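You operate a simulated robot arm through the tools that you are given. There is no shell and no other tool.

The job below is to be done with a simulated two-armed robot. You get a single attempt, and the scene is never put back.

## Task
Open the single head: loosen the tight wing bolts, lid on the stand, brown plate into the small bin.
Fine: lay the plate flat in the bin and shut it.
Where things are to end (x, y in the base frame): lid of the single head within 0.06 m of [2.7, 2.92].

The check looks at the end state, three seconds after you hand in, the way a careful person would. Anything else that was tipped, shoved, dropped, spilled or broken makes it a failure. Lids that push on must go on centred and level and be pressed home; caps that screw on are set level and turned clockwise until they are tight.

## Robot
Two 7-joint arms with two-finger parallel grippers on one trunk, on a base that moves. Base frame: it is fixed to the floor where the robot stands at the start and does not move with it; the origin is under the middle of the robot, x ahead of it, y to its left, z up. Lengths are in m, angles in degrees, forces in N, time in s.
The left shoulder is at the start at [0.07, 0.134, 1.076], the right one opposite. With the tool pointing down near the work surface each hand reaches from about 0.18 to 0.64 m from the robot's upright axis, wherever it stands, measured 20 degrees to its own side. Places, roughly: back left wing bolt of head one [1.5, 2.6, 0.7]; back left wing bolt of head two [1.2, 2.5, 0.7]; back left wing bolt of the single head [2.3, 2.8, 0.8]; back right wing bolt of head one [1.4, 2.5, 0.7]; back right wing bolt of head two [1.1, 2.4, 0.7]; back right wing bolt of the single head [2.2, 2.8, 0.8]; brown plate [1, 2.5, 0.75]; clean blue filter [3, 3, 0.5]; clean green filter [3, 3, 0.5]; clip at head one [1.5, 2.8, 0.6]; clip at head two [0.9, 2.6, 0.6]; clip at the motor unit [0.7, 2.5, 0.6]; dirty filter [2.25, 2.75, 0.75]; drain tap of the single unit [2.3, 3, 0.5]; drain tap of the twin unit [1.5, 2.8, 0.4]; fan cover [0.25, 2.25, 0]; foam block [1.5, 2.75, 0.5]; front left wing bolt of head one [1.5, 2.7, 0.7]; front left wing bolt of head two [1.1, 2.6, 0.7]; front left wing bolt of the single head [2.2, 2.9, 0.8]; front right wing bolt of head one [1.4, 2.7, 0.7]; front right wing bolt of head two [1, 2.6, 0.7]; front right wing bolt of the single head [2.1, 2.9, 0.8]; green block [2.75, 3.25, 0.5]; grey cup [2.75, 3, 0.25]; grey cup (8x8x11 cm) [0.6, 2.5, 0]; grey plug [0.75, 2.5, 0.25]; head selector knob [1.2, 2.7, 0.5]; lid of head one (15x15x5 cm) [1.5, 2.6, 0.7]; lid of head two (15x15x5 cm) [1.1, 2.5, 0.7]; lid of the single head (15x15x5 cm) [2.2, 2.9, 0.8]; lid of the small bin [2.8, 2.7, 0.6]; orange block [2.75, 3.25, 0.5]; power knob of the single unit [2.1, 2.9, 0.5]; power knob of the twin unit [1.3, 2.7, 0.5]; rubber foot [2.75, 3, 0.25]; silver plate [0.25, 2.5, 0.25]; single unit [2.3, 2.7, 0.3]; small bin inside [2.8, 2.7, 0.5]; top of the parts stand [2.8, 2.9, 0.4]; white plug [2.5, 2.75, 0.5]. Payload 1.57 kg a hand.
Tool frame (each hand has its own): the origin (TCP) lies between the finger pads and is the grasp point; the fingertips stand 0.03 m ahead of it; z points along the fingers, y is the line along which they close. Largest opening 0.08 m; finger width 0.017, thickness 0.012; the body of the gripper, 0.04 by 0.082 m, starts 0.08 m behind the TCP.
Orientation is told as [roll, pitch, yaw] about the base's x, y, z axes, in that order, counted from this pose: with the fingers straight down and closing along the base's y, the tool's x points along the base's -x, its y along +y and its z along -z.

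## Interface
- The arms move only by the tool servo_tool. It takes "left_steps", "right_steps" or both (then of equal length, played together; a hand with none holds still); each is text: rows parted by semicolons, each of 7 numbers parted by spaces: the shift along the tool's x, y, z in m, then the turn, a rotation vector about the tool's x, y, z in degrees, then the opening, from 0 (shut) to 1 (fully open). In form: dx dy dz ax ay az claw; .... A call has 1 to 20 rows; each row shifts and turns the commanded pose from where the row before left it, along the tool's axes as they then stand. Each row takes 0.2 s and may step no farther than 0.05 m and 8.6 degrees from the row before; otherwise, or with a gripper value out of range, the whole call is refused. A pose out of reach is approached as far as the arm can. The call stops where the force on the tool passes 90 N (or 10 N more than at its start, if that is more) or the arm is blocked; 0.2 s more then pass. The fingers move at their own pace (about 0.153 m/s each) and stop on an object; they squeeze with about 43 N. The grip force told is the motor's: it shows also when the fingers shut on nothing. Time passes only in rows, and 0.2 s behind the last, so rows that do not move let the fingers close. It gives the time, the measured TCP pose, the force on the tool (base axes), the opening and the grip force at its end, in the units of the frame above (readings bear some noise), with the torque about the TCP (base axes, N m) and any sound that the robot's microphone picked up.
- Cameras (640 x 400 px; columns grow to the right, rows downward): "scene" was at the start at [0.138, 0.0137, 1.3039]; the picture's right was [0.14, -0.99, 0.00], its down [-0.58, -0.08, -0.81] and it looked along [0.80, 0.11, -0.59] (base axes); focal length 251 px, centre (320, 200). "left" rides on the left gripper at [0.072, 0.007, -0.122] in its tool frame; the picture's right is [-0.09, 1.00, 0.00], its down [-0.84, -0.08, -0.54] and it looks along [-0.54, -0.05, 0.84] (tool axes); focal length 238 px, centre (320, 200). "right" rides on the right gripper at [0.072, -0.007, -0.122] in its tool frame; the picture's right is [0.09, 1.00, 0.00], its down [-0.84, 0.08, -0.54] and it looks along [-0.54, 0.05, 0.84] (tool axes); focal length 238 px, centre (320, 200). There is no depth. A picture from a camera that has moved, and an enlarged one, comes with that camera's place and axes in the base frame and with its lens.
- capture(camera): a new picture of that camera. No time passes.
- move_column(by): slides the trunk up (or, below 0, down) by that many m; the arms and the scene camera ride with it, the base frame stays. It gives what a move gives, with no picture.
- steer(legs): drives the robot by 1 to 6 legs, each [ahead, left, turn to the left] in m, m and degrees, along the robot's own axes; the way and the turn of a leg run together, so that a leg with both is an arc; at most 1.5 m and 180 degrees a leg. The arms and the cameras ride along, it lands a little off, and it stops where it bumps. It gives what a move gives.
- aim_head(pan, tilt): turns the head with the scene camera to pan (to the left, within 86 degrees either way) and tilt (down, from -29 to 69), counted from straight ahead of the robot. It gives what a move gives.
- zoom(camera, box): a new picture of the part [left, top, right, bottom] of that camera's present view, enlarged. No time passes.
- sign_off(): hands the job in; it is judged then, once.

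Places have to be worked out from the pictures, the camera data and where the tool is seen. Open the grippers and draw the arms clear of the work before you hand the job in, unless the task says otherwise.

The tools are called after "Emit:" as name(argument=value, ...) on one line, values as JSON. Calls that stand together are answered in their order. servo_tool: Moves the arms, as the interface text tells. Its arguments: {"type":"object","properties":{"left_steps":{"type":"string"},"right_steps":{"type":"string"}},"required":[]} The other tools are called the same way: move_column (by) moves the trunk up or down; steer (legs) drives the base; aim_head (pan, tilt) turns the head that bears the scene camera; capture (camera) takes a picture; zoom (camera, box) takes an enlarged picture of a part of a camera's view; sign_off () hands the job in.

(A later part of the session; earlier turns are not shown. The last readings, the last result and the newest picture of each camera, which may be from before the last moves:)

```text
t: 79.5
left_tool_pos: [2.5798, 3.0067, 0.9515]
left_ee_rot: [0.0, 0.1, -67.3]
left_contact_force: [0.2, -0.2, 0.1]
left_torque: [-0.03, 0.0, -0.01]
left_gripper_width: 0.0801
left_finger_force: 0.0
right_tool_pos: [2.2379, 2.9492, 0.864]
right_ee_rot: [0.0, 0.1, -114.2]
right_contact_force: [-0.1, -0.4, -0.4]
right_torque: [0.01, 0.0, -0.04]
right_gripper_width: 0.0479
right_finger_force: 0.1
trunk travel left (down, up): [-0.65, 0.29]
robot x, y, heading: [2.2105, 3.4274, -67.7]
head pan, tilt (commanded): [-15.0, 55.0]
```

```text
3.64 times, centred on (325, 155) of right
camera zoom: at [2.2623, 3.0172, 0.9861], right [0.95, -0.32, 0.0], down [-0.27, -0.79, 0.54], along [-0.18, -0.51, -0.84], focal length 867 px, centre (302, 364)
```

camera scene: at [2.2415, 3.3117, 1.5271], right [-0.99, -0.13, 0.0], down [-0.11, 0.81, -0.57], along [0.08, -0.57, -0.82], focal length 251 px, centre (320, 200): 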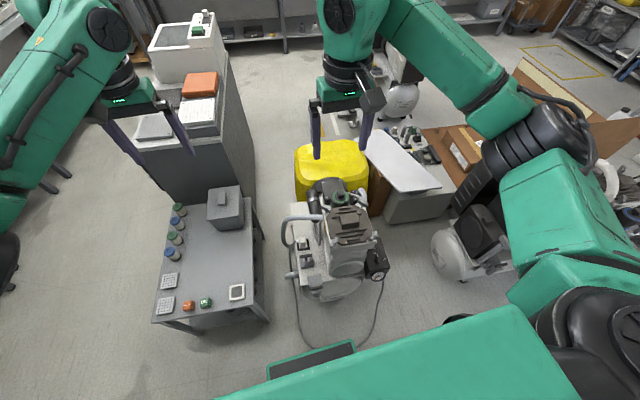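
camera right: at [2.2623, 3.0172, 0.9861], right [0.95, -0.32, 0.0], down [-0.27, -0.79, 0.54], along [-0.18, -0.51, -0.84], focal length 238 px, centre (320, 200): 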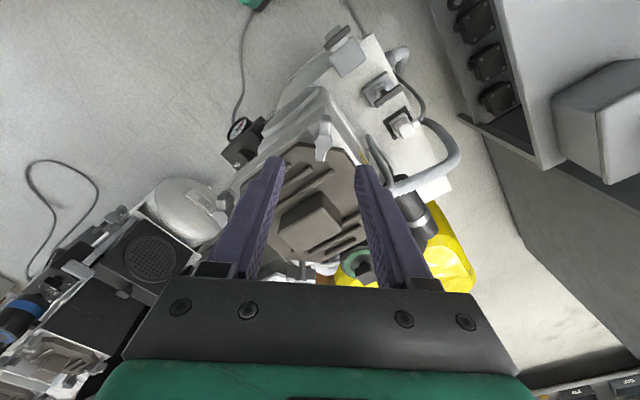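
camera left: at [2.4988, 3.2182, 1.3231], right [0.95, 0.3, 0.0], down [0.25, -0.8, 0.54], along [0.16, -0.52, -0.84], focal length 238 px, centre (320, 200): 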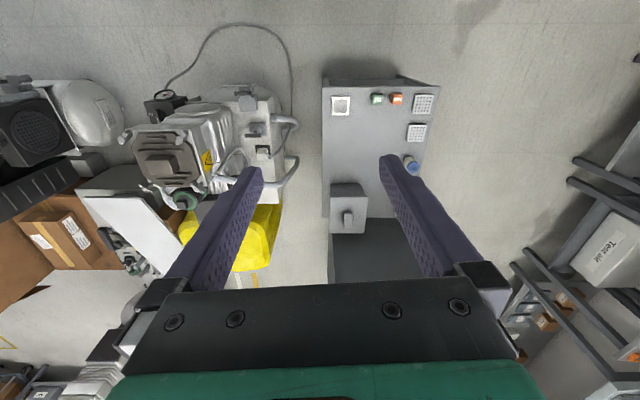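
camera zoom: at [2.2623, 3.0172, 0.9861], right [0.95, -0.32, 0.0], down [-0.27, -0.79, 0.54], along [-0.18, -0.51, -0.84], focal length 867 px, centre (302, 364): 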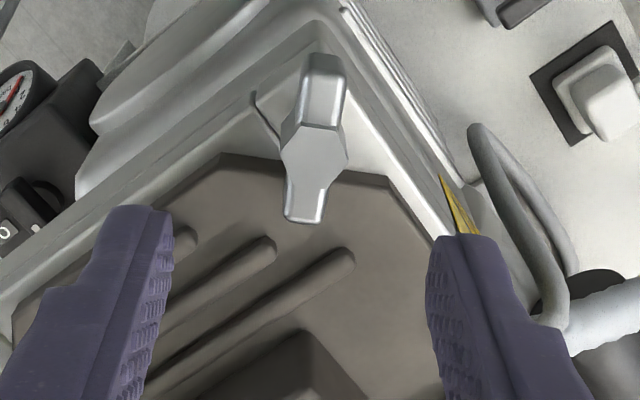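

The bolt hub sits 3 mm to the tool's +y and the wing is about 4° off, so I'll correct both. Then I descend until the fingertips straddle the wing at about z 0.757, above the lid's top surface.

Emit:
servo_tool(right_steps="-0.001 0.003 0 0 0 4 0.5; 0 0 0.03 0 0 0 0.5; 0 0 0.03 0 0 0 0.5; 0 0 0.017 0 0 0 0.5; 0 0 0 0 0 0 0.5")

Emit:
zoom(camera="right", box=[240, 90, 400, 220])

Emit:
zoom(camera="scene", box=[310, 150, 390, 220])

```text
t: 80.7
left_tool_pos: [2.581, 3.0064, 0.9517]
left_ee_rot: [0.0, 0.1, -67.5]
left_contact_force: [0.0, -0.2, 0.2]
left_torque: [0.01, -0.01, 0.03]
left_gripper_width: 0.0801
left_finger_force: 0.0
right_tool_pos: [2.2439, 2.9463, 0.7893]
right_ee_rot: [0.0, 0.0, -118.2]
right_contact_force: [-0.2, -0.4, 0.1]
right_torque: [-0.01, -0.01, -0.01]
right_gripper_width: 0.04
right_finger_force: 0.0
trunk travel left (down, up): [-0.65, 0.29]
robot x, y, heading: [2.2099, 3.4278, -67.5]
head pan, tilt (commanded): [-15.0, 55.0]
```

```text
3.08 times, centred on (320, 155) of right
camera zoom: at [2.2717, 3.0122, 0.9115], right [0.92, -0.39, 0.0], down [-0.33, -0.77, 0.54], along [-0.21, -0.5, -0.84], focal length 733 px, centre (320, 338)
```

zoom: 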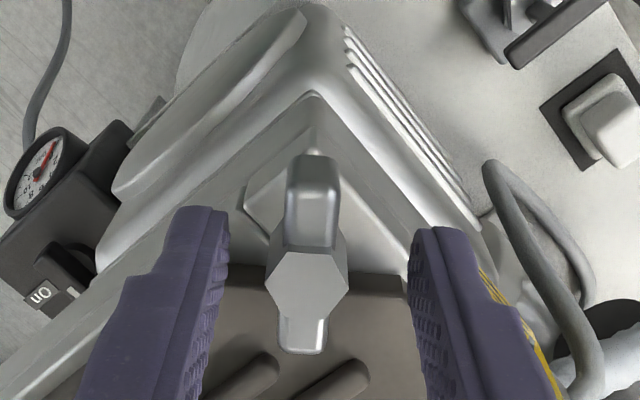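

```text
5.71 times, centred on (350, 185) of scene
camera zoom: at [2.2412, 3.3127, 1.2771], right [-0.99, -0.13, 0.0], down [-0.11, 0.81, -0.57], along [0.08, -0.57, -0.82], focal length 1432 px, centre (149, 286)
```

zoom: 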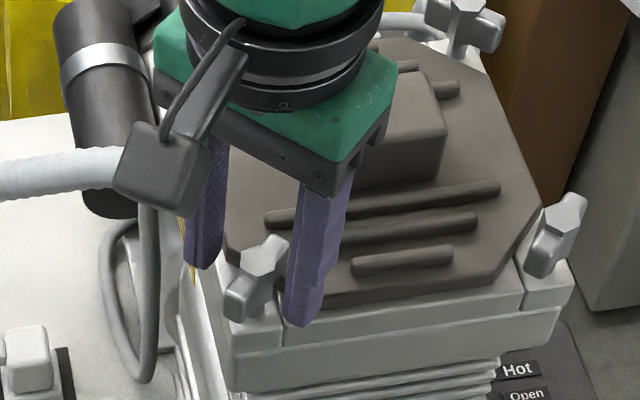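

The hub is about 2.5 mm to -y of the midline; I'll shift by that, close, and start with a small counter-clockwise turn to feel the torque.

Emit:
servo_tool(right_steps="0 -0.0025 0 0 0 0 0.5; 0 0 0.002 0 0 0 0.2; 0 0 0 0 0 0 0; 0 0 0 0 0 0 0; 0 0 0 0 0 -5 0; 0 0 0 0 0 -5 0")

Emit:
zoom(camera="right", box=[240, 90, 400, 220])

```text
t: 82.1
left_tool_pos: [2.5791, 3.0074, 0.953]
left_ee_rot: [0.0, 0.1, -67.4]
left_contact_force: [-0.6, 0.4, -1.0]
left_torque: [-0.02, -0.03, -0.01]
left_gripper_width: 0.08
left_finger_force: 0.1
right_tool_pos: [2.2416, 2.9487, 0.7881]
right_ee_rot: [0.0, -0.1, -108.2]
right_contact_force: [-5.3, 1.5, 6.2]
right_torque: [0.7, -0.05, -0.06]
right_gripper_width: 0.0108
right_finger_force: 28.2
trunk travel left (down, up): [-0.65, 0.29]
robot x, y, heading: [2.2104, 3.4275, -67.4]
head pan, tilt (commanded): [-15.0, 55.0]
```

```text
3.08 times, centred on (320, 155) of right
camera zoom: at [2.2577, 3.0183, 0.9099], right [0.97, -0.22, 0.0], down [-0.19, -0.82, 0.54], along [-0.12, -0.53, -0.84], focal length 733 px, centre (320, 338)
```

zoom: 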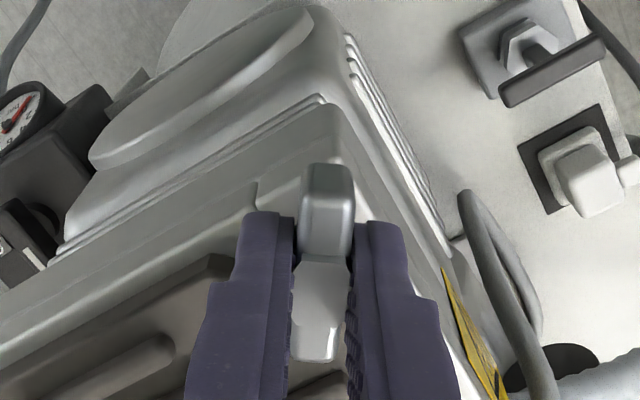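

The fingers hold the wing (10.8 mm) and it followed 10° with almost no torque about z. I'll turn a further 24° to see whether it is truly loose.

Emit:
servo_tool(right_steps="0 0 0 0 0 -6 0; 0 0 0 0 0 -6 0; 0 0 0 0 0 -6 0; 0 0 0 0 0 -6 0")

Emit:
zoom(camera="right", box=[240, 90, 400, 220])

```text
t: 83.1
left_tool_pos: [2.5797, 3.0078, 0.9526]
left_ee_rot: [0.0, -0.1, -67.5]
left_contact_force: [-0.3, 0.3, 0.1]
left_torque: [-0.01, 0.02, -0.03]
left_gripper_width: 0.0801
left_finger_force: 0.1
right_tool_pos: [2.2411, 2.9489, 0.7874]
right_ee_rot: [0.0, 0.0, -84.1]
right_contact_force: [-6.7, 1.3, 1.0]
right_torque: [-0.12, 0.18, -0.01]
right_gripper_width: 0.0108
right_finger_force: 28.5
trunk travel left (down, up): [-0.65, 0.29]
robot x, y, heading: [2.2109, 3.4302, -67.6]
head pan, tilt (commanded): [-15.0, 55.0]
```

```text
3.08 times, centred on (320, 155) of right
camera zoom: at [2.2277, 3.0187, 0.9099], right [0.98, 0.19, 0.0], down [0.16, -0.82, 0.54], along [0.11, -0.53, -0.84], focal length 733 px, centre (320, 338)
```

zoom: 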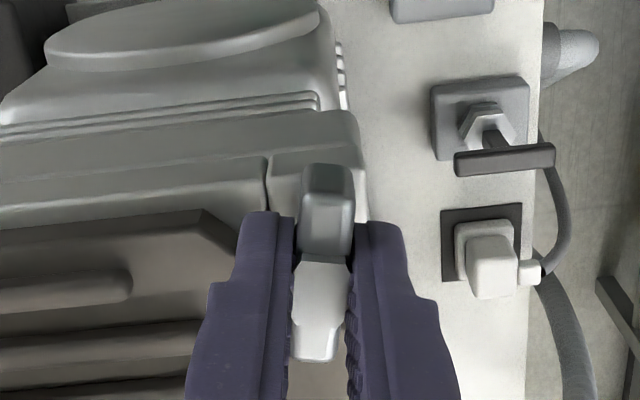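

It turns freely, now 34° of rotation. Since the wing was radial and overlapped the lid's corner, I'll continue to a full 90° so it clears the lid, watching the torque.

Emit:
servo_tool(right_steps="0 0 0 0 0 -7 0; 0 0 0 0 0 -7 0; 0 0 0 0 0 -7 0; 0 0 0 0 0 -7 0; 0 0 0 0 0 -7 0; 0 0 0 0 0 -7 0; 0 0 0 0 0 -7 0; 0 0 0 0 0 -7 0")

Emit:
zoom(camera="right", box=[200, 60, 440, 240])

Emit:
zoom(camera="scene", box=[290, 120, 410, 220])

```text
t: 84.9
left_tool_pos: [2.578, 3.0073, 0.9523]
left_ee_rot: [0.1, 0.1, -67.3]
left_contact_force: [-0.5, -0.7, -0.5]
left_torque: [0.0, 0.01, 0.0]
left_gripper_width: 0.0799
left_finger_force: 0.0
right_tool_pos: [2.2434, 2.9492, 0.7866]
right_ee_rot: [0.1, -0.2, -35.2]
right_contact_force: [-9.4, -4.7, 11.5]
right_torque: [-0.1, 0.07, 0.04]
right_gripper_width: 0.0109
right_finger_force: 28.8
right hand out of reach, approached as far as the arm can: row 8
trunk travel left (down, up): [-0.65, 0.29]
robot x, y, heading: [2.209, 3.426, -67.3]
head pan, tilt (commanded): [-15.0, 55.0]
```

```text
2.22 times, centred on (320, 150) of right
camera zoom: at [2.1789, 2.9842, 0.9095], right [0.5, 0.87, 0.0], down [0.73, -0.42, 0.55], along [0.47, -0.27, -0.84], focal length 530 px, centre (320, 311)
```

zoom: 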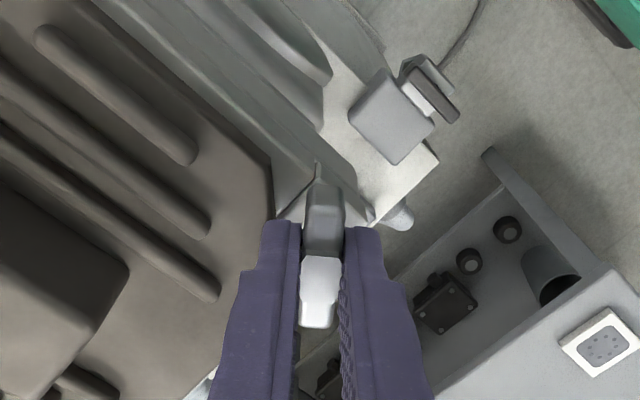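

```text
4.00 times, centred on (350, 170) of scene
camera zoom: at [2.2389, 3.3137, 1.2774], right [-0.99, -0.13, 0.0], down [-0.11, 0.81, -0.57], along [0.08, -0.57, -0.82], focal length 1002 px, centre (200, 320)
```

zoom: 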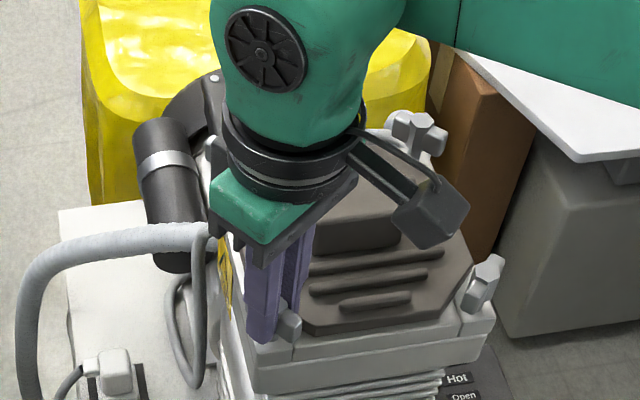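

FL's wing is now turned about 83° and lies tangential, clear of the lid; the wrist is at its yaw limit. I'll release, rise, and rotate back clockwise toward the yaw needed for the back-left bolt (-207°).

Emit:
servo_tool(right_steps="0 0 0 0 0 0 0.4; 0 0 0 0 0 0 0.4; 0 0 -0.04 0 0 0 0.4; 0 0 -0.04 0 0 0 0.4; 0 0 0 0 0 8 0.4; 0 0 0 0 0 8 0.4; 0 0 0 0 0 8 0.4; 0 0 0 0 0 8 0.4; 0 0 0 0 0 8 0.4; 0 0 0 0 0 8 0.4; 0 0 0 0 0 8 0.4; 0 0 0 0 0 8 0.4; 0 0 0 0 0 8 0.4; 0 0 0 0 0 8 0.4; 0 0 0 0 0 8 0.4; 0 0 0 0 0 8 0.4; 0 0 0 0 0 8 0.4; 0 0 0 0 0 8 0.4")

Emit:
capture(camera="right")

Emit:
zoom(camera="scene", box=[290, 120, 410, 220])

```text
t: 88.7
left_tool_pos: [2.5795, 3.007, 0.9514]
left_ee_rot: [0.0, 0.0, -67.4]
left_contact_force: [-0.4, 0.2, 0.6]
left_torque: [-0.02, 0.0, 0.0]
left_gripper_width: 0.0798
left_finger_force: 0.1
right_tool_pos: [2.2434, 2.9488, 0.8672]
right_ee_rot: [-0.1, 0.0, -147.3]
right_contact_force: [0.3, 0.2, 0.1]
right_torque: [0.04, -0.01, 0.01]
right_gripper_width: 0.032
right_finger_force: 0.0
trunk travel left (down, up): [-0.65, 0.29]
robot x, y, heading: [2.2061, 3.4287, -67.6]
head pan, tilt (commanded): [-15.0, 55.0]
```

```text
taken
camera right: at [2.2995, 2.9928, 0.9894], right [0.61, -0.79, 0.0], down [-0.66, -0.52, 0.54], along [-0.43, -0.33, -0.84], focal length 238 px, centre (320, 200)
```

right: 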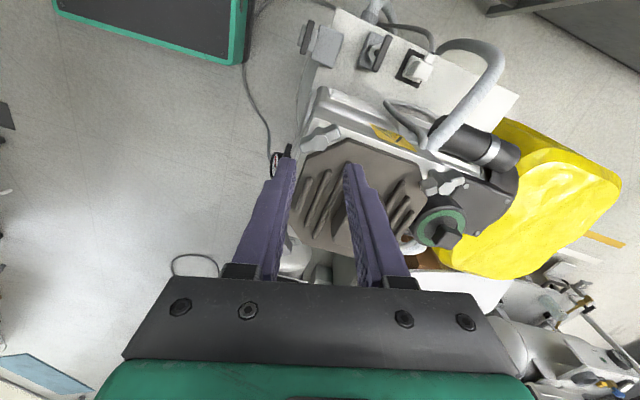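

```text
4.00 times, centred on (350, 170) of scene
camera zoom: at [2.2412, 3.3127, 1.2771], right [-0.99, -0.13, 0.0], down [-0.11, 0.81, -0.57], along [0.08, -0.57, -0.82], focal length 1002 px, centre (200, 320)
```

zoom: 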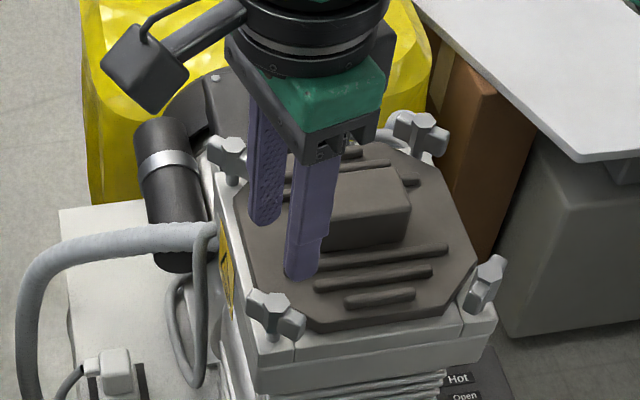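

FL is clearly tangential now. I'll rotate the rest of the way to yaw -207° and move above the back-left bolt at [2.283, 2.821], staying at z 0.867.

Emit:
servo_tool(right_steps="0 0 0 0 0 7.5 0.4; 0 0 0 0 0 7.5 0.4; 0 0 0 0 0 7.5 0.4; 0 0 0 0 0 7.5 0.4; 0 0 0 0 0 7.5 0.4; 0 0 0 0 0 7.5 0.4; 0 0 0 0 0 7.5 0.4; 0 0 0 0 0 7.5 0.4; 0.0234 0.0238 0 0 0 0 0.4; 0.0234 0.0238 0 0 0 0 0.4; 0.0234 0.0238 0 0 0 0 0.4; 0.0236 0.024 0 0 0 0 0.4; 0 0 0 0 0 0 0.4")

Emit:
capture(camera="right")

Emit:
zoom(camera="right", box=[240, 90, 400, 220])

Emit:
zoom(camera="scene", box=[290, 110, 410, 210])

```text
t: 91.5
left_tool_pos: [2.5791, 3.0069, 0.9507]
left_ee_rot: [0.0, 0.0, -67.4]
left_contact_force: [0.2, -0.4, -0.1]
left_torque: [0.0, -0.02, 0.01]
left_gripper_width: 0.0799
left_finger_force: 0.0
right_tool_pos: [2.2825, 2.8221, 0.8683]
right_ee_rot: [0.1, 0.2, 153.0]
right_contact_force: [-0.8, 0.2, 0.0]
right_torque: [0.01, 0.02, -0.02]
right_gripper_width: 0.0318
right_finger_force: 0.1
trunk travel left (down, up): [-0.65, 0.29]
robot x, y, heading: [2.213, 3.4291, -67.4]
head pan, tilt (commanded): [-15.0, 55.0]
```

```text
taken
camera right: at [2.3501, 2.7946, 0.9909], right [-0.37, -0.93, 0.0], down [-0.78, 0.31, 0.54], along [-0.5, 0.2, -0.84], focal length 238 px, centre (320, 200)
```

right: 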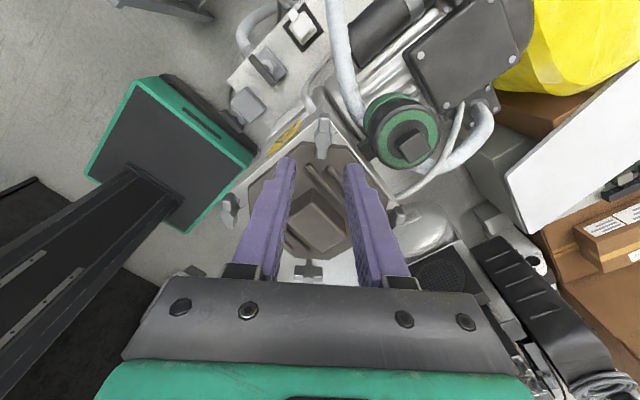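

```text
3.08 times, centred on (320, 155) of right
camera zoom: at [2.3501, 2.7946, 0.9909], right [-0.37, -0.93, 0.0], down [-0.78, 0.31, 0.54], along [-0.5, 0.2, -0.84], focal length 733 px, centre (320, 338)
```

zoom: 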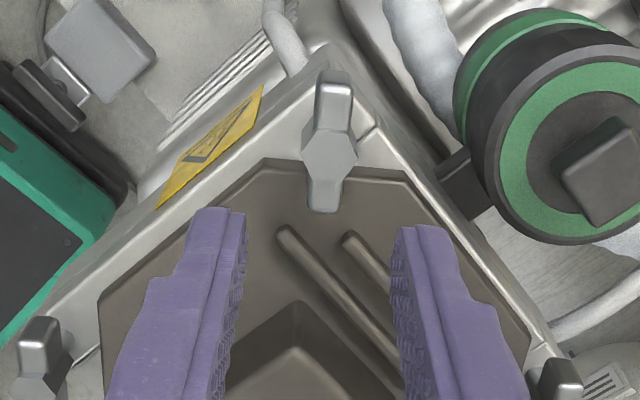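

```text
4.00 times, centred on (350, 160) of scene
camera zoom: at [2.2404, 3.313, 1.2772], right [-0.99, -0.13, 0.0], down [-0.11, 0.81, -0.57], along [0.08, -0.57, -0.82], focal length 1002 px, centre (200, 360)
```

zoom: 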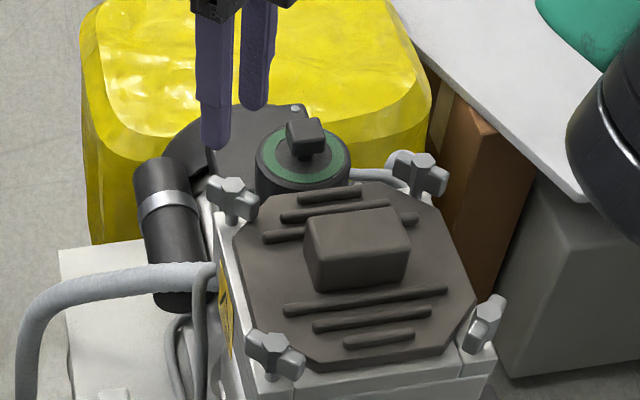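

The back-left wing is radial and lies between the fingers; the filter's edge is 13 mm outside the right finger. I'll descend to z 0.787, close, and turn the first 10° counter-clockwise while reading torque.

Emit:
servo_tool(right_steps="-0.001 0.0003 0.03 0 0 0 0.4; 0 0 0.03 0 0 0 0.4; 0 0 0.021 0 0 0 0.4; 0 0 0 0 0 0 0.4")

Emit:
zoom(camera="right", box=[240, 90, 400, 220])

```text
t: 92.5
left_tool_pos: [2.5796, 3.0065, 0.9513]
left_ee_rot: [-0.1, 0.1, -67.4]
left_contact_force: [-0.1, 0.3, 0.2]
left_torque: [0.02, 0.01, 0.02]
left_gripper_width: 0.0799
left_finger_force: 0.0
right_tool_pos: [2.2827, 2.8219, 0.7875]
right_ee_rot: [0.0, 0.0, 152.8]
right_contact_force: [0.3, 0.2, 0.2]
right_torque: [0.01, -0.02, -0.01]
right_gripper_width: 0.0321
right_finger_force: 0.0
trunk travel left (down, up): [-0.65, 0.29]
robot x, y, heading: [2.2118, 3.4288, -67.3]
head pan, tilt (commanded): [-15.0, 55.0]
```

```text
3.08 times, centred on (320, 155) of right
camera zoom: at [2.3493, 2.7946, 0.9102], right [-0.37, -0.93, 0.0], down [-0.78, 0.31, 0.54], along [-0.5, 0.2, -0.84], focal length 733 px, centre (320, 338)
```

zoom: 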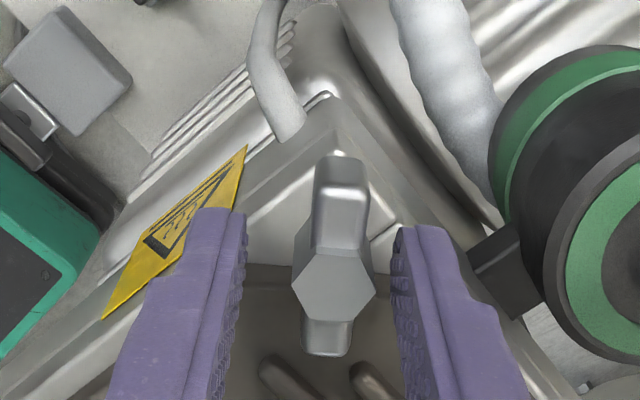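

The hub is 3 mm to +y of the finger midline; I'll shift that, close and turn 12° counter-clockwise.

Emit:
servo_tool(right_steps="0 0.003 0 0 0 0 0.4; 0 0 0 0 0 0 0; 0 0 0 0 0 0 0; 0 0 0 0 0 -6 0; 0 0 0 0 0 -6 0")

Emit:
zoom(camera="right", box=[240, 90, 400, 220])

```text
t: 93.7
left_tool_pos: [2.5814, 3.0075, 0.9527]
left_ee_rot: [-0.1, 0.1, -67.4]
left_contact_force: [0.0, -1.2, -0.4]
left_torque: [-0.02, 0.0, 0.02]
left_gripper_width: 0.08
left_finger_force: 0.0
right_tool_pos: [2.2806, 2.8192, 0.7872]
right_ee_rot: [0.1, 0.0, 164.9]
right_contact_force: [-0.3, -0.7, 5.2]
right_torque: [0.25, 0.37, -0.03]
right_gripper_width: 0.0106
right_finger_force: 28.3
trunk travel left (down, up): [-0.65, 0.29]
robot x, y, heading: [2.209, 3.4268, -67.8]
head pan, tilt (commanded): [-15.0, 55.0]
```

```text
3.08 times, centred on (320, 155) of right
camera zoom: at [2.3523, 2.8066, 0.9097], right [-0.17, -0.99, 0.0], down [-0.83, 0.14, 0.54], along [-0.53, 0.09, -0.84], focal length 733 px, centre (320, 338)
```

zoom: 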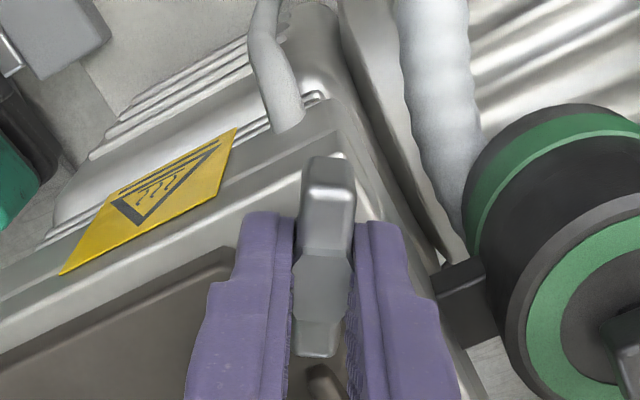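

The wing follows freely again. I'll continue to 90° total, watching torque.

Emit:
servo_tool(right_steps="0 0 0 0 0 -7.2 0; 0 0 0 0 0 -7.2 0; 0 0 0 0 0 -7.2 0; 0 0 0 0 0 -7.2 0; 0 0 0 0 0 -7.2 0; 0 0 0 0 0 -7.2 0; 0 0 0 0 0 -7.2 0; 0 0 0 0 0 -7.2 0; 0 0 0 0 0 -7.2 0; 0 0 0 0 0 -7.2 0; 0 0 0 0 0 -6 0")

Emit:
zoom(camera="right", box=[200, 60, 440, 240])

Emit:
zoom(camera="scene", box=[290, 110, 410, 210])

```text
t: 96.1
left_tool_pos: [2.5816, 3.0057, 0.9492]
left_ee_rot: [-0.1, 0.2, -67.4]
left_contact_force: [-0.4, 0.7, 0.4]
left_torque: [-0.02, 0.0, -0.02]
left_gripper_width: 0.0799
left_finger_force: 0.0
right_tool_pos: [2.2816, 2.8192, 0.7868]
right_ee_rot: [0.0, -0.2, -117.1]
right_contact_force: [8.6, -15.4, 9.8]
right_torque: [-0.65, 0.03, -0.12]
right_gripper_width: 0.011
right_finger_force: 28.3
trunk travel left (down, up): [-0.65, 0.29]
robot x, y, heading: [2.21, 3.4298, -67.4]
head pan, tilt (commanded): [-15.0, 55.0]
```

```text
2.22 times, centred on (320, 150) of right
camera zoom: at [2.309, 2.8843, 0.9093], right [0.93, -0.37, 0.0], down [-0.31, -0.78, 0.54], along [-0.2, -0.51, -0.84], focal length 530 px, centre (320, 311)
```

zoom: 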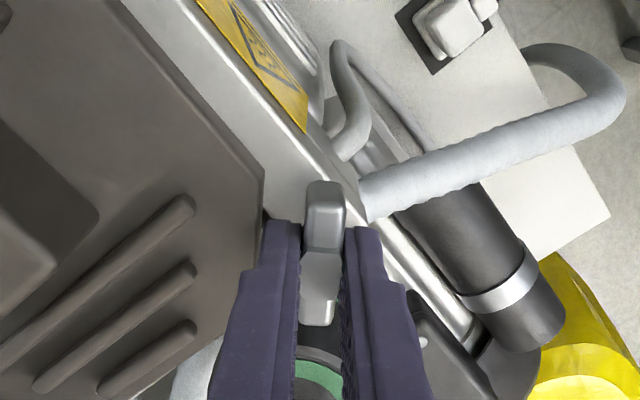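

```text
4.00 times, centred on (350, 160) of scene
camera zoom: at [2.2431, 3.3112, 1.2769], right [-0.99, -0.13, 0.0], down [-0.11, 0.81, -0.57], along [0.07, -0.57, -0.82], focal length 1002 px, centre (200, 360)
```

zoom: 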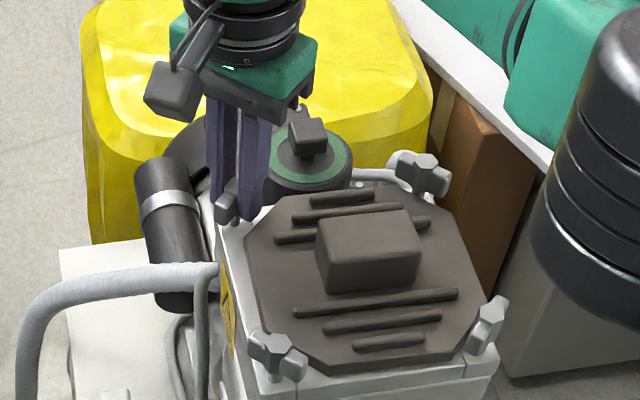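

BL is turned 90° and tangential; all four wings now look clear of the lid. I'll release, rise to z 0.87 and look at the remaining two bolts and the lid.

Emit:
servo_tool(right_steps="0 0 0 0 0 0 0.35; 0 0 0 0 0 0 0.35; 0 0 -0.04 0 0 0 0.35; 0 0 -0.045 0 0 0 0.35; 0 0 0 0 0 -7.5 0.6; 0 0 0 0 0 -7.5 0.8; 0 0 0 0 0 -7.5 1; 0 0 0 0 0 -7.5 1; 0 0 0 0 0 -7.5 1; 0 0 0 0 0 -7.5 1; 0 0 0 0 0 0 1")

Emit:
capture(camera="right")

Emit:
zoom(camera="scene", box=[290, 110, 410, 210])

```text
t: 98.5
left_tool_pos: [2.5813, 3.0068, 0.9522]
left_ee_rot: [0.0, 0.0, -67.4]
left_contact_force: [0.3, 0.9, -0.3]
left_torque: [-0.01, 0.0, -0.03]
left_gripper_width: 0.0799
left_finger_force: 0.1
right_tool_pos: [2.2804, 2.8191, 0.8703]
right_ee_rot: [0.0, 0.1, -72.1]
right_contact_force: [0.1, -0.5, 0.5]
right_torque: [0.0, -0.01, 0.01]
right_gripper_width: 0.0801
right_finger_force: 0.0
trunk travel left (down, up): [-0.65, 0.29]
robot x, y, heading: [2.2145, 3.4297, -67.6]
head pan, tilt (commanded): [-15.0, 55.0]
```

```text
taken
camera right: at [2.2518, 2.8844, 0.993], right [0.92, 0.39, 0.0], down [0.33, -0.77, 0.54], along [0.21, -0.5, -0.84], focal length 238 px, centre (320, 200)
```

right: 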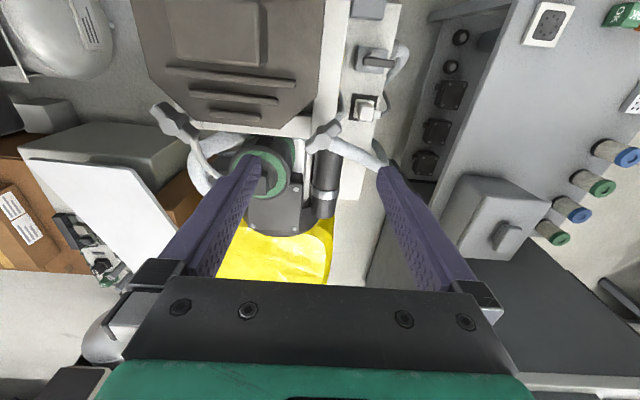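

```text
4.00 times, centred on (350, 160) of scene
camera zoom: at [2.2413, 3.3126, 1.2771], right [-0.99, -0.13, 0.0], down [-0.11, 0.81, -0.57], along [0.08, -0.57, -0.82], focal length 1002 px, centre (200, 360)
```

zoom: 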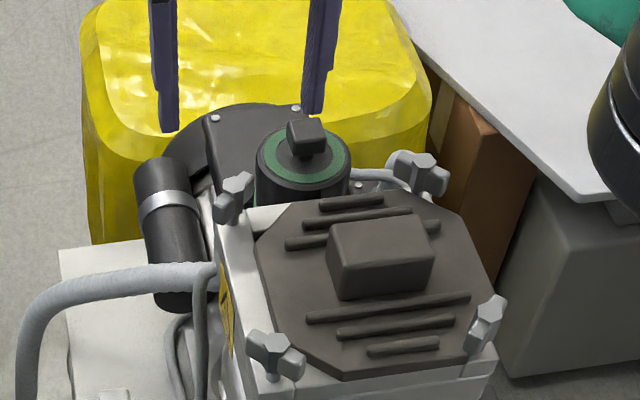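

The lid has shifted about 1.5 cm to the right on its seat while I turned the last wing, so it is free of the clamps. I'll move over its handle (now near [2.183, 2.867]) and check from above.

Emit:
servo_tool(right_steps="0.025 -0.0256 0 0 0 0 1; 0.025 -0.0256 0 0 0 0 1; 0.0256 -0.0257 0 0 0 0 1; 0 0 0 0 0 0 1; 0 0 0 0 0 0 1")

Emit:
capture(camera="right")

Emit:
zoom(camera="right", box=[180, 50, 420, 230])

Emit:
zoom(camera="scene", box=[290, 110, 410, 210])

```text
t: 99.7
left_tool_pos: [2.5809, 3.0069, 0.9518]
left_ee_rot: [-0.1, 0.0, -67.5]
left_contact_force: [0.5, -0.4, 0.4]
left_torque: [0.01, -0.03, 0.02]
left_gripper_width: 0.08
left_finger_force: 0.0
right_tool_pos: [2.1817, 2.8671, 0.875]
right_ee_rot: [0.0, 0.1, -72.2]
right_contact_force: [1.0, 0.2, 0.5]
right_torque: [0.0, 0.01, 0.01]
right_gripper_width: 0.0799
right_finger_force: 0.1
trunk travel left (down, up): [-0.65, 0.29]
robot x, y, heading: [2.2154, 3.4317, -67.5]
head pan, tilt (commanded): [-15.0, 55.0]
```

```text
taken
camera right: at [2.1543, 2.9326, 0.997], right [0.92, 0.39, 0.0], down [0.33, -0.77, 0.54], along [0.21, -0.5, -0.84], focal length 238 px, centre (320, 200)
```

right: 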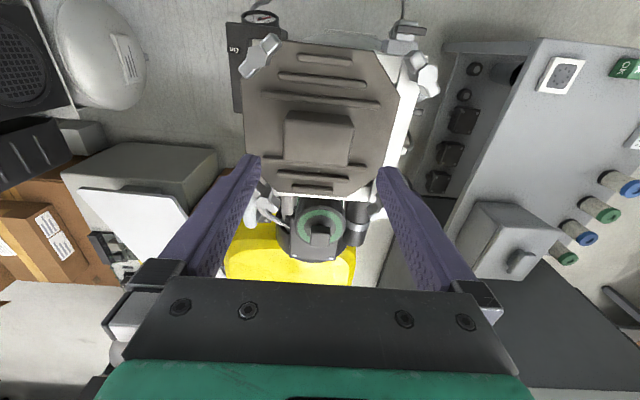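

```text
2.22 times, centred on (300, 140) of right
camera zoom: at [2.1543, 2.9326, 0.997], right [0.92, 0.39, 0.0], down [0.33, -0.77, 0.54], along [0.21, -0.5, -0.84], focal length 530 px, centre (364, 333)
```

zoom: 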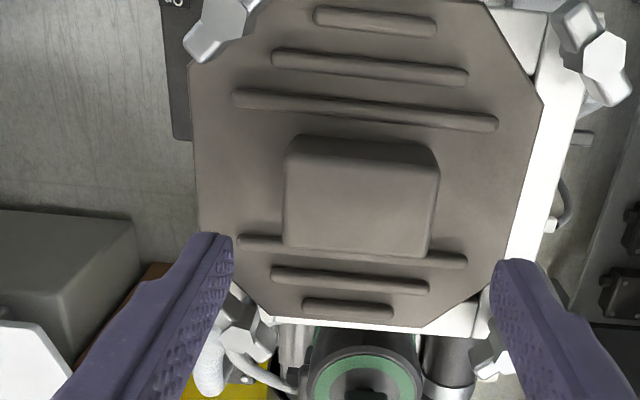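

```text
4.00 times, centred on (350, 160) of scene
camera zoom: at [2.2411, 3.3127, 1.2771], right [-0.99, -0.13, 0.0], down [-0.11, 0.81, -0.57], along [0.08, -0.57, -0.82], focal length 1002 px, centre (200, 360)
```

zoom: 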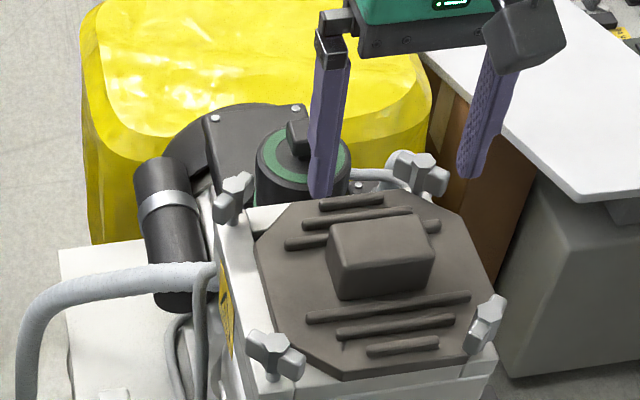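

The handle is aligned with the fingers and about 2 mm off centre. I'll shift, descend to z 0.787 and close on it.

Emit:
servo_tool(right_steps="0.001 -0.002 0.03 0 0 0 1; 0 0 0.03 0 0 0 1; 0 0 0.027 0 0 0 1; 0 0 0 0 0 0 1; 0 0 0 0 0 0 0; 0 0 0 0 0 0 0; 0 0 0 0 0 0 0")

Emit:
zoom(camera="right", box=[180, 50, 420, 230])

Emit:
zoom(camera="scene", box=[290, 110, 410, 210])

```text
t: 101.3
left_tool_pos: [2.5793, 3.0073, 0.9512]
left_ee_rot: [0.1, 0.2, -67.4]
left_contact_force: [-0.1, 0.9, -0.7]
left_torque: [0.01, -0.01, 0.01]
left_gripper_width: 0.08
left_finger_force: 0.0
right_tool_pos: [2.1835, 2.8671, 0.7877]
right_ee_rot: [0.0, -0.2, -72.3]
right_contact_force: [-1.7, 0.1, 0.0]
right_torque: [-0.5, -0.18, -0.25]
right_gripper_width: 0.0622
right_finger_force: 43.5
trunk travel left (down, up): [-0.65, 0.29]
robot x, y, heading: [2.2093, 3.4273, -67.4]
head pan, tilt (commanded): [-15.0, 55.0]
```

```text
2.22 times, centred on (300, 140) of right
camera zoom: at [2.1549, 2.9326, 0.9097], right [0.92, 0.39, 0.0], down [0.33, -0.77, 0.54], along [0.21, -0.5, -0.84], focal length 530 px, centre (364, 333)
```

zoom: 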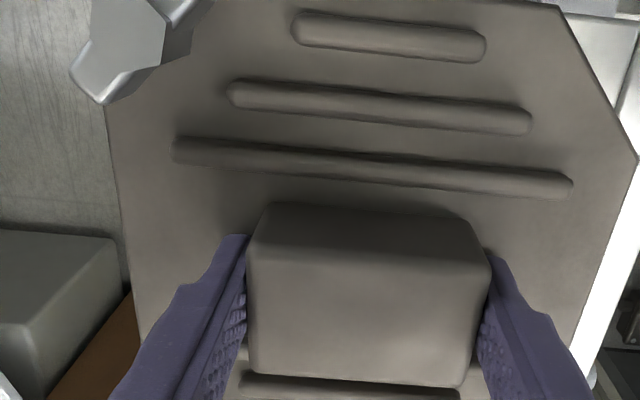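

```text
4.00 times, centred on (350, 160) of scene
camera zoom: at [2.2408, 3.3128, 1.2771], right [-0.99, -0.13, 0.0], down [-0.11, 0.81, -0.57], along [0.08, -0.57, -0.82], focal length 1002 px, centre (200, 360)
```

zoom: 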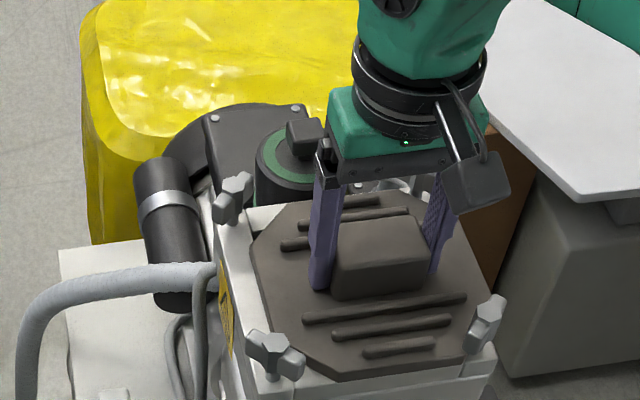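

The handle is held at 62 mm. The lid sits 1 cm toward the right-hand bolts, so I'll slide it back by 1 cm toward its centre, then lift in small steps and check the force.

Emit:
servo_tool(right_steps="0 0.004 -0.001 0 0 0 0; 0 0.004 -0.001 0 0 0 0; 0 0.002 -0.002 0 0 0 0; 0 0 -0.004 0 0 0 0; 0 0 0 0 0 0 0")

Emit:
zoom(camera="scene", box=[290, 110, 410, 210])

```text
t: 102.5
left_tool_pos: [2.5809, 3.0064, 0.9503]
left_ee_rot: [0.0, 0.2, -67.4]
left_contact_force: [-0.3, 0.1, -0.1]
left_torque: [0.0, 0.0, 0.0]
left_gripper_width: 0.0801
left_finger_force: 0.1
right_tool_pos: [2.1914, 2.8693, 0.7918]
right_ee_rot: [0.1, 0.0, -72.2]
right_contact_force: [0.2, 2.0, -6.1]
right_torque: [-0.03, 0.0, 0.03]
right_gripper_width: 0.0618
right_finger_force: 43.2
trunk travel left (down, up): [-0.65, 0.29]
robot x, y, heading: [2.2116, 3.4311, -67.4]
head pan, tilt (commanded): [-15.0, 55.0]
```

```text
4.00 times, centred on (350, 160) of scene
camera zoom: at [2.2412, 3.3114, 1.277], right [-0.99, -0.13, 0.0], down [-0.11, 0.81, -0.57], along [0.08, -0.57, -0.82], focal length 1002 px, centre (200, 360)
```

zoom: 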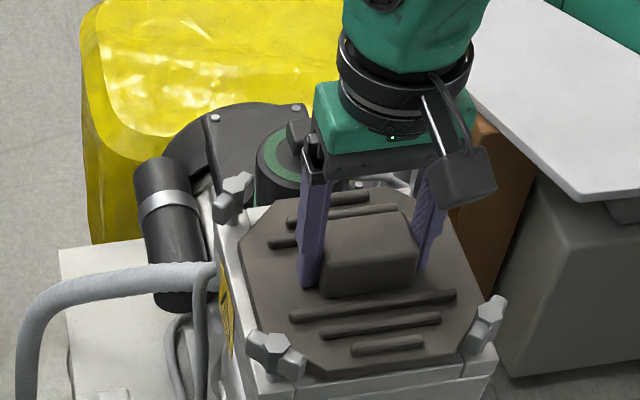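

The force is only about 6 N, the lid's own weight, so it's free. I'll lift it straight up another 4 cm and check.

Emit:
servo_tool(right_steps="0 0 -0.01 0 0 0 0; 0 0 -0.01 0 0 0 0; 0 0 -0.01 0 0 0 0; 0 0 -0.01 0 0 0 0; 0 0 0 0 0 0 0")

Emit:
zoom(camera="scene", box=[280, 90, 420, 210])

```text
t: 103.7
left_tool_pos: [2.581, 3.0056, 0.9507]
left_ee_rot: [0.0, 0.1, -67.4]
left_contact_force: [0.4, 0.0, 0.0]
left_torque: [0.01, 0.01, 0.04]
left_gripper_width: 0.0799
left_finger_force: 0.1
right_tool_pos: [2.192, 2.8699, 0.8316]
right_ee_rot: [0.0, 0.0, -72.3]
right_contact_force: [-0.1, 0.0, -6.5]
right_torque: [0.01, 0.0, -0.01]
right_gripper_width: 0.0616
right_finger_force: 42.8
trunk travel left (down, up): [-0.65, 0.29]
robot x, y, heading: [2.2135, 3.4325, -67.4]
head pan, tilt (commanded): [-15.0, 55.0]
```

```text
3.33 times, centred on (350, 150) of scene
camera zoom: at [2.2411, 3.3113, 1.277], right [-0.99, -0.13, 0.0], down [-0.11, 0.81, -0.57], along [0.08, -0.57, -0.82], focal length 835 px, centre (220, 367)
```

zoom: 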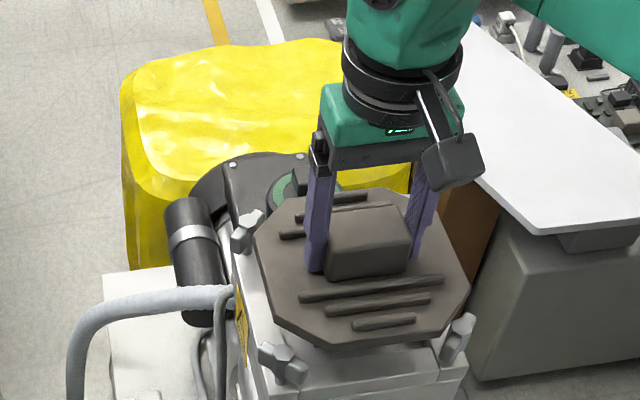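

The lid lifts cleanly (6.5 N). I'll raise it to about z 0.95 and move it a little toward the stand so I can see into the opened head.

Emit:
servo_tool(right_steps="0 0 -0.03 0 0 0 0; 0 0 -0.03 0 0 0 0; 0 0 -0.03 0 0 0 0; 0 0 -0.03 0 0 0 0; 0.03 -0.03 0 0 0 0 0; 0.03 -0.03 0 0 0 0 0; 0.03 -0.03 0 0 0 0 0; 0 0 0 0 0 0 0")

Emit:
capture(camera="scene")

Emit:
zoom(camera="scene", box=[280, 90, 420, 210])

```text
t: 105.5
left_tool_pos: [2.5803, 3.0049, 0.9498]
left_ee_rot: [0.0, 0.2, -67.4]
left_contact_force: [0.5, -0.2, -0.6]
left_torque: [0.03, 0.02, -0.01]
left_gripper_width: 0.0803
left_finger_force: 0.0
right_tool_pos: [2.0756, 2.927, 0.9517]
right_ee_rot: [0.0, 0.1, -72.2]
right_contact_force: [0.1, -0.5, -6.3]
right_torque: [-0.03, -0.01, -0.01]
right_gripper_width: 0.0618
right_finger_force: 43.0
trunk travel left (down, up): [-0.65, 0.29]
robot x, y, heading: [2.2076, 3.4293, -67.6]
head pan, tilt (commanded): [-15.0, 55.0]
```

```text
taken
camera scene: at [2.2418, 3.3108, 1.2769], right [-0.99, -0.13, 0.0], down [-0.11, 0.81, -0.57], along [0.08, -0.57, -0.82], focal length 251 px, centre (320, 200)
```

scene: 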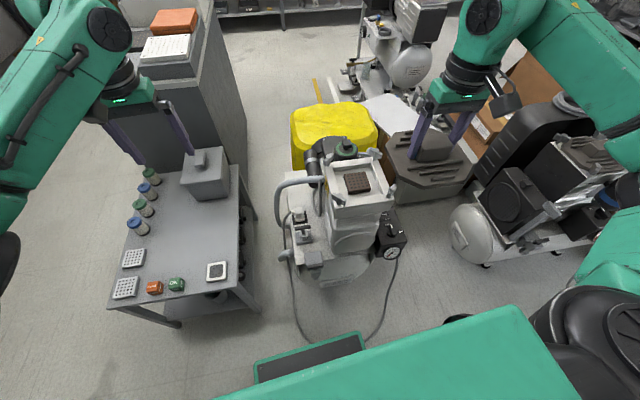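

```text
3.33 times, centred on (350, 150) of scene
camera zoom: at [2.2418, 3.3108, 1.2769], right [-0.99, -0.13, 0.0], down [-0.11, 0.81, -0.57], along [0.08, -0.57, -0.82], focal length 835 px, centre (220, 367)
```

zoom: 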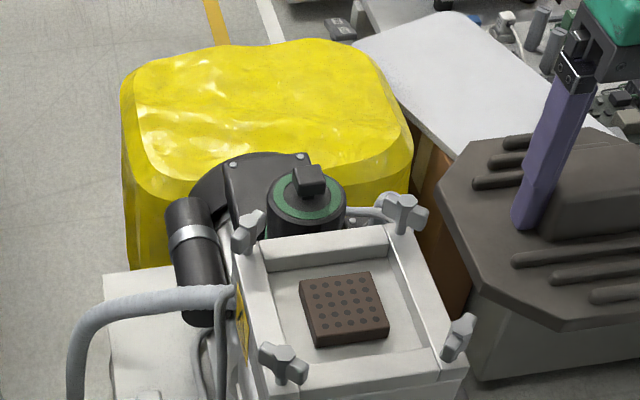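

Inside the opened head lies the brown perforated plate. First the lid: I'll back off slightly, drive left about 0.38 m and approach so the right hand can set the lid on the stand at [2.70, 2.92].

Emit:
steer(legs=[[-0.05, 0, 0], [0, 0.38, 0], [0.14, 0, 0]])

Emit:
aim_head(pan=0, tilt=55)

Emit:
capture(camera="scene")

```text
t: 109.3
left_tool_pos: [2.9566, 3.0673, 0.9523]
left_ee_rot: [0.0, 0.1, -67.6]
left_contact_force: [0.0, 1.1, 0.4]
left_torque: [0.0, 0.0, -0.03]
left_gripper_width: 0.0801
left_finger_force: 0.0
right_tool_pos: [2.4509, 2.9897, 0.952]
right_ee_rot: [0.1, -0.1, -72.3]
right_contact_force: [0.3, 0.0, -6.8]
right_torque: [0.04, 0.0, 0.01]
right_gripper_width: 0.0618
right_finger_force: 43.0
trunk travel left (down, up): [-0.65, 0.29]
robot x, y, heading: [2.5893, 3.4905, -67.7]
head pan, tilt (commanded): [-15.0, 55.0]
```

```text
t: 110.1
left_tool_pos: [2.957, 3.0669, 0.9509]
left_ee_rot: [0.0, 0.1, -67.5]
left_contact_force: [-0.2, -0.3, 0.2]
left_torque: [-0.03, -0.02, 0.01]
left_gripper_width: 0.0801
left_finger_force: 0.1
right_tool_pos: [2.4517, 2.9896, 0.952]
right_ee_rot: [-0.1, 0.1, -72.2]
right_contact_force: [0.2, -0.1, -6.4]
right_torque: [-0.01, 0.02, 0.01]
right_gripper_width: 0.0618
right_finger_force: 43.0
trunk travel left (down, up): [-0.65, 0.29]
robot x, y, heading: [2.5885, 3.4866, -67.5]
head pan, tilt (commanded): [0.0, 55.0]
```

```text
taken
camera scene: at [2.636, 3.3777, 1.277], right [-0.92, -0.38, 0.0], down [-0.31, 0.76, -0.57], along [0.22, -0.53, -0.82], focal length 251 px, centre (320, 200)
```

scene: 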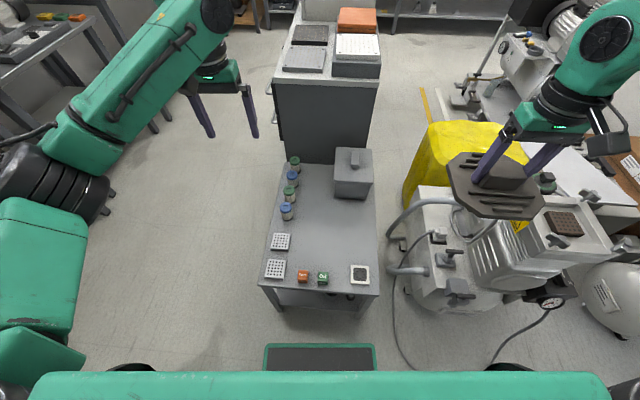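

The stand's free area is clear; target [2.70, 2.92] is at pixel (350, 233), between the bin and the white frame. I'll move the lid horizontally over it, then lower the trunk 0.25 m.

Emit:
servo_tool(right_steps="-0.0237 0.0358 0 0 0 0 0; -0.0237 0.0358 0 0 0 0 0; -0.0237 0.0358 0 0 0 0 0; -0.0237 0.0358 0 0 0 0 0; -0.0237 0.0358 0 0 0 0 0; -0.0236 0.0358 0 0 0 0 0; 0 0 0 0 0 0 0; 0 0 0 0 0 0 0")

Emit:
move_column(by=-0.25)

Emit:
capture(camera="scene")

Emit:
capture(camera="right")

```text
t: 111.9
left_tool_pos: [2.9578, 3.067, 0.9499]
left_ee_rot: [0.0, 0.1, -67.6]
left_contact_force: [-0.1, 0.0, -0.6]
left_torque: [0.0, 0.0, 0.02]
left_gripper_width: 0.0798
left_finger_force: 0.1
right_tool_pos: [2.7015, 2.9185, 0.9542]
right_ee_rot: [-0.1, 0.0, -72.3]
right_contact_force: [0.7, 0.0, -5.8]
right_torque: [-0.01, 0.04, 0.06]
right_gripper_width: 0.0618
right_finger_force: 43.1
trunk travel left (down, up): [-0.65, 0.29]
robot x, y, heading: [2.5877, 3.4884, -67.4]
head pan, tilt (commanded): [0.0, 55.0]
```

```text
t: 114.4
left_tool_pos: [2.9574, 3.0674, 0.7025]
left_ee_rot: [0.1, 0.1, -67.5]
left_contact_force: [-0.7, 0.5, 0.9]
left_torque: [-0.02, -0.01, 0.03]
left_gripper_width: 0.0803
left_finger_force: 0.0
right_tool_pos: [2.7022, 2.9184, 0.7025]
right_ee_rot: [0.0, 0.0, -72.3]
right_contact_force: [-1.1, 0.7, -6.1]
right_torque: [0.01, 0.01, -0.03]
right_gripper_width: 0.0617
right_finger_force: 42.8
trunk travel left (down, up): [-0.4, 0.54]
robot x, y, heading: [2.5875, 3.4908, -67.4]
head pan, tilt (commanded): [0.0, 55.0]
```

```text
taken
camera scene: at [2.6364, 3.3782, 1.027], right [-0.92, -0.38, 0.0], down [-0.31, 0.76, -0.57], along [0.22, -0.53, -0.82], focal length 251 px, centre (320, 200)
```

scene: 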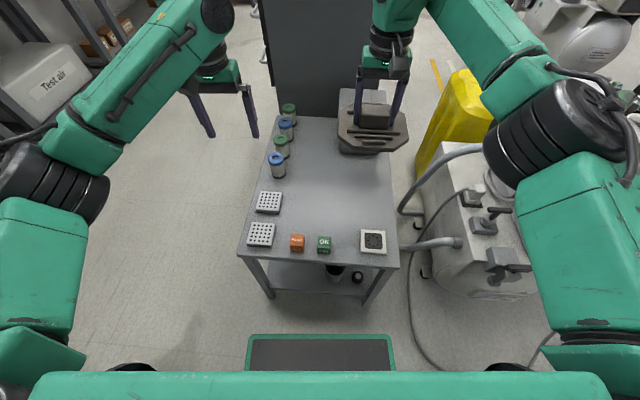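

```text
taken
camera right: at [2.6737, 2.9841, 0.8265], right [0.92, 0.39, 0.0], down [0.33, -0.77, 0.54], along [0.21, -0.5, -0.84], focal length 238 px, centre (320, 200)
```

right: 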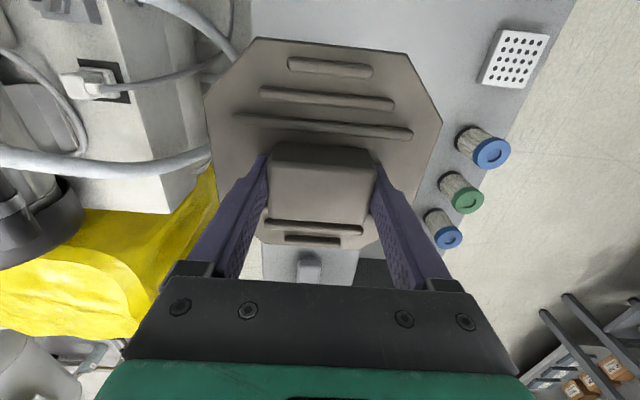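

The lid is 0.28 m above the stand and level. Before descending I'll pan the head right to check the right elbow's clearance to the opened head.

Emit:
aim_head(pan=-50, tilt=35)

Emit:
capture(camera="scene")

```text
t: 115.6
left_tool_pos: [2.958, 3.0656, 0.7013]
left_ee_rot: [0.0, 0.1, -67.5]
left_contact_force: [0.4, -0.4, -0.7]
left_torque: [-0.01, 0.02, -0.01]
left_gripper_width: 0.0801
left_finger_force: 0.1
right_tool_pos: [2.7018, 2.9183, 0.7032]
right_ee_rot: [0.0, 0.0, -72.4]
right_contact_force: [0.5, -0.4, -5.8]
right_torque: [-0.01, 0.02, -0.01]
right_gripper_width: 0.0621
right_finger_force: 43.1
trunk travel left (down, up): [-0.4, 0.54]
robot x, y, heading: [2.59, 3.4874, -67.6]
head pan, tilt (commanded): [-50.0, 35.0]
```

```text
taken
camera scene: at [2.5683, 3.3665, 1.0552], right [-0.89, 0.46, 0.0], down [0.26, 0.51, -0.82], along [-0.38, -0.73, -0.57], focal length 251 px, centre (320, 200)
```

scene: 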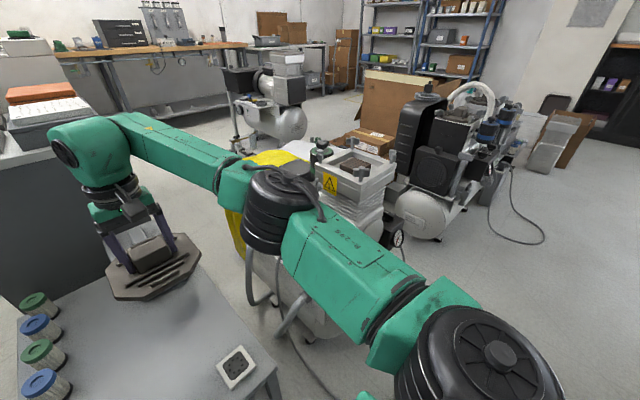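

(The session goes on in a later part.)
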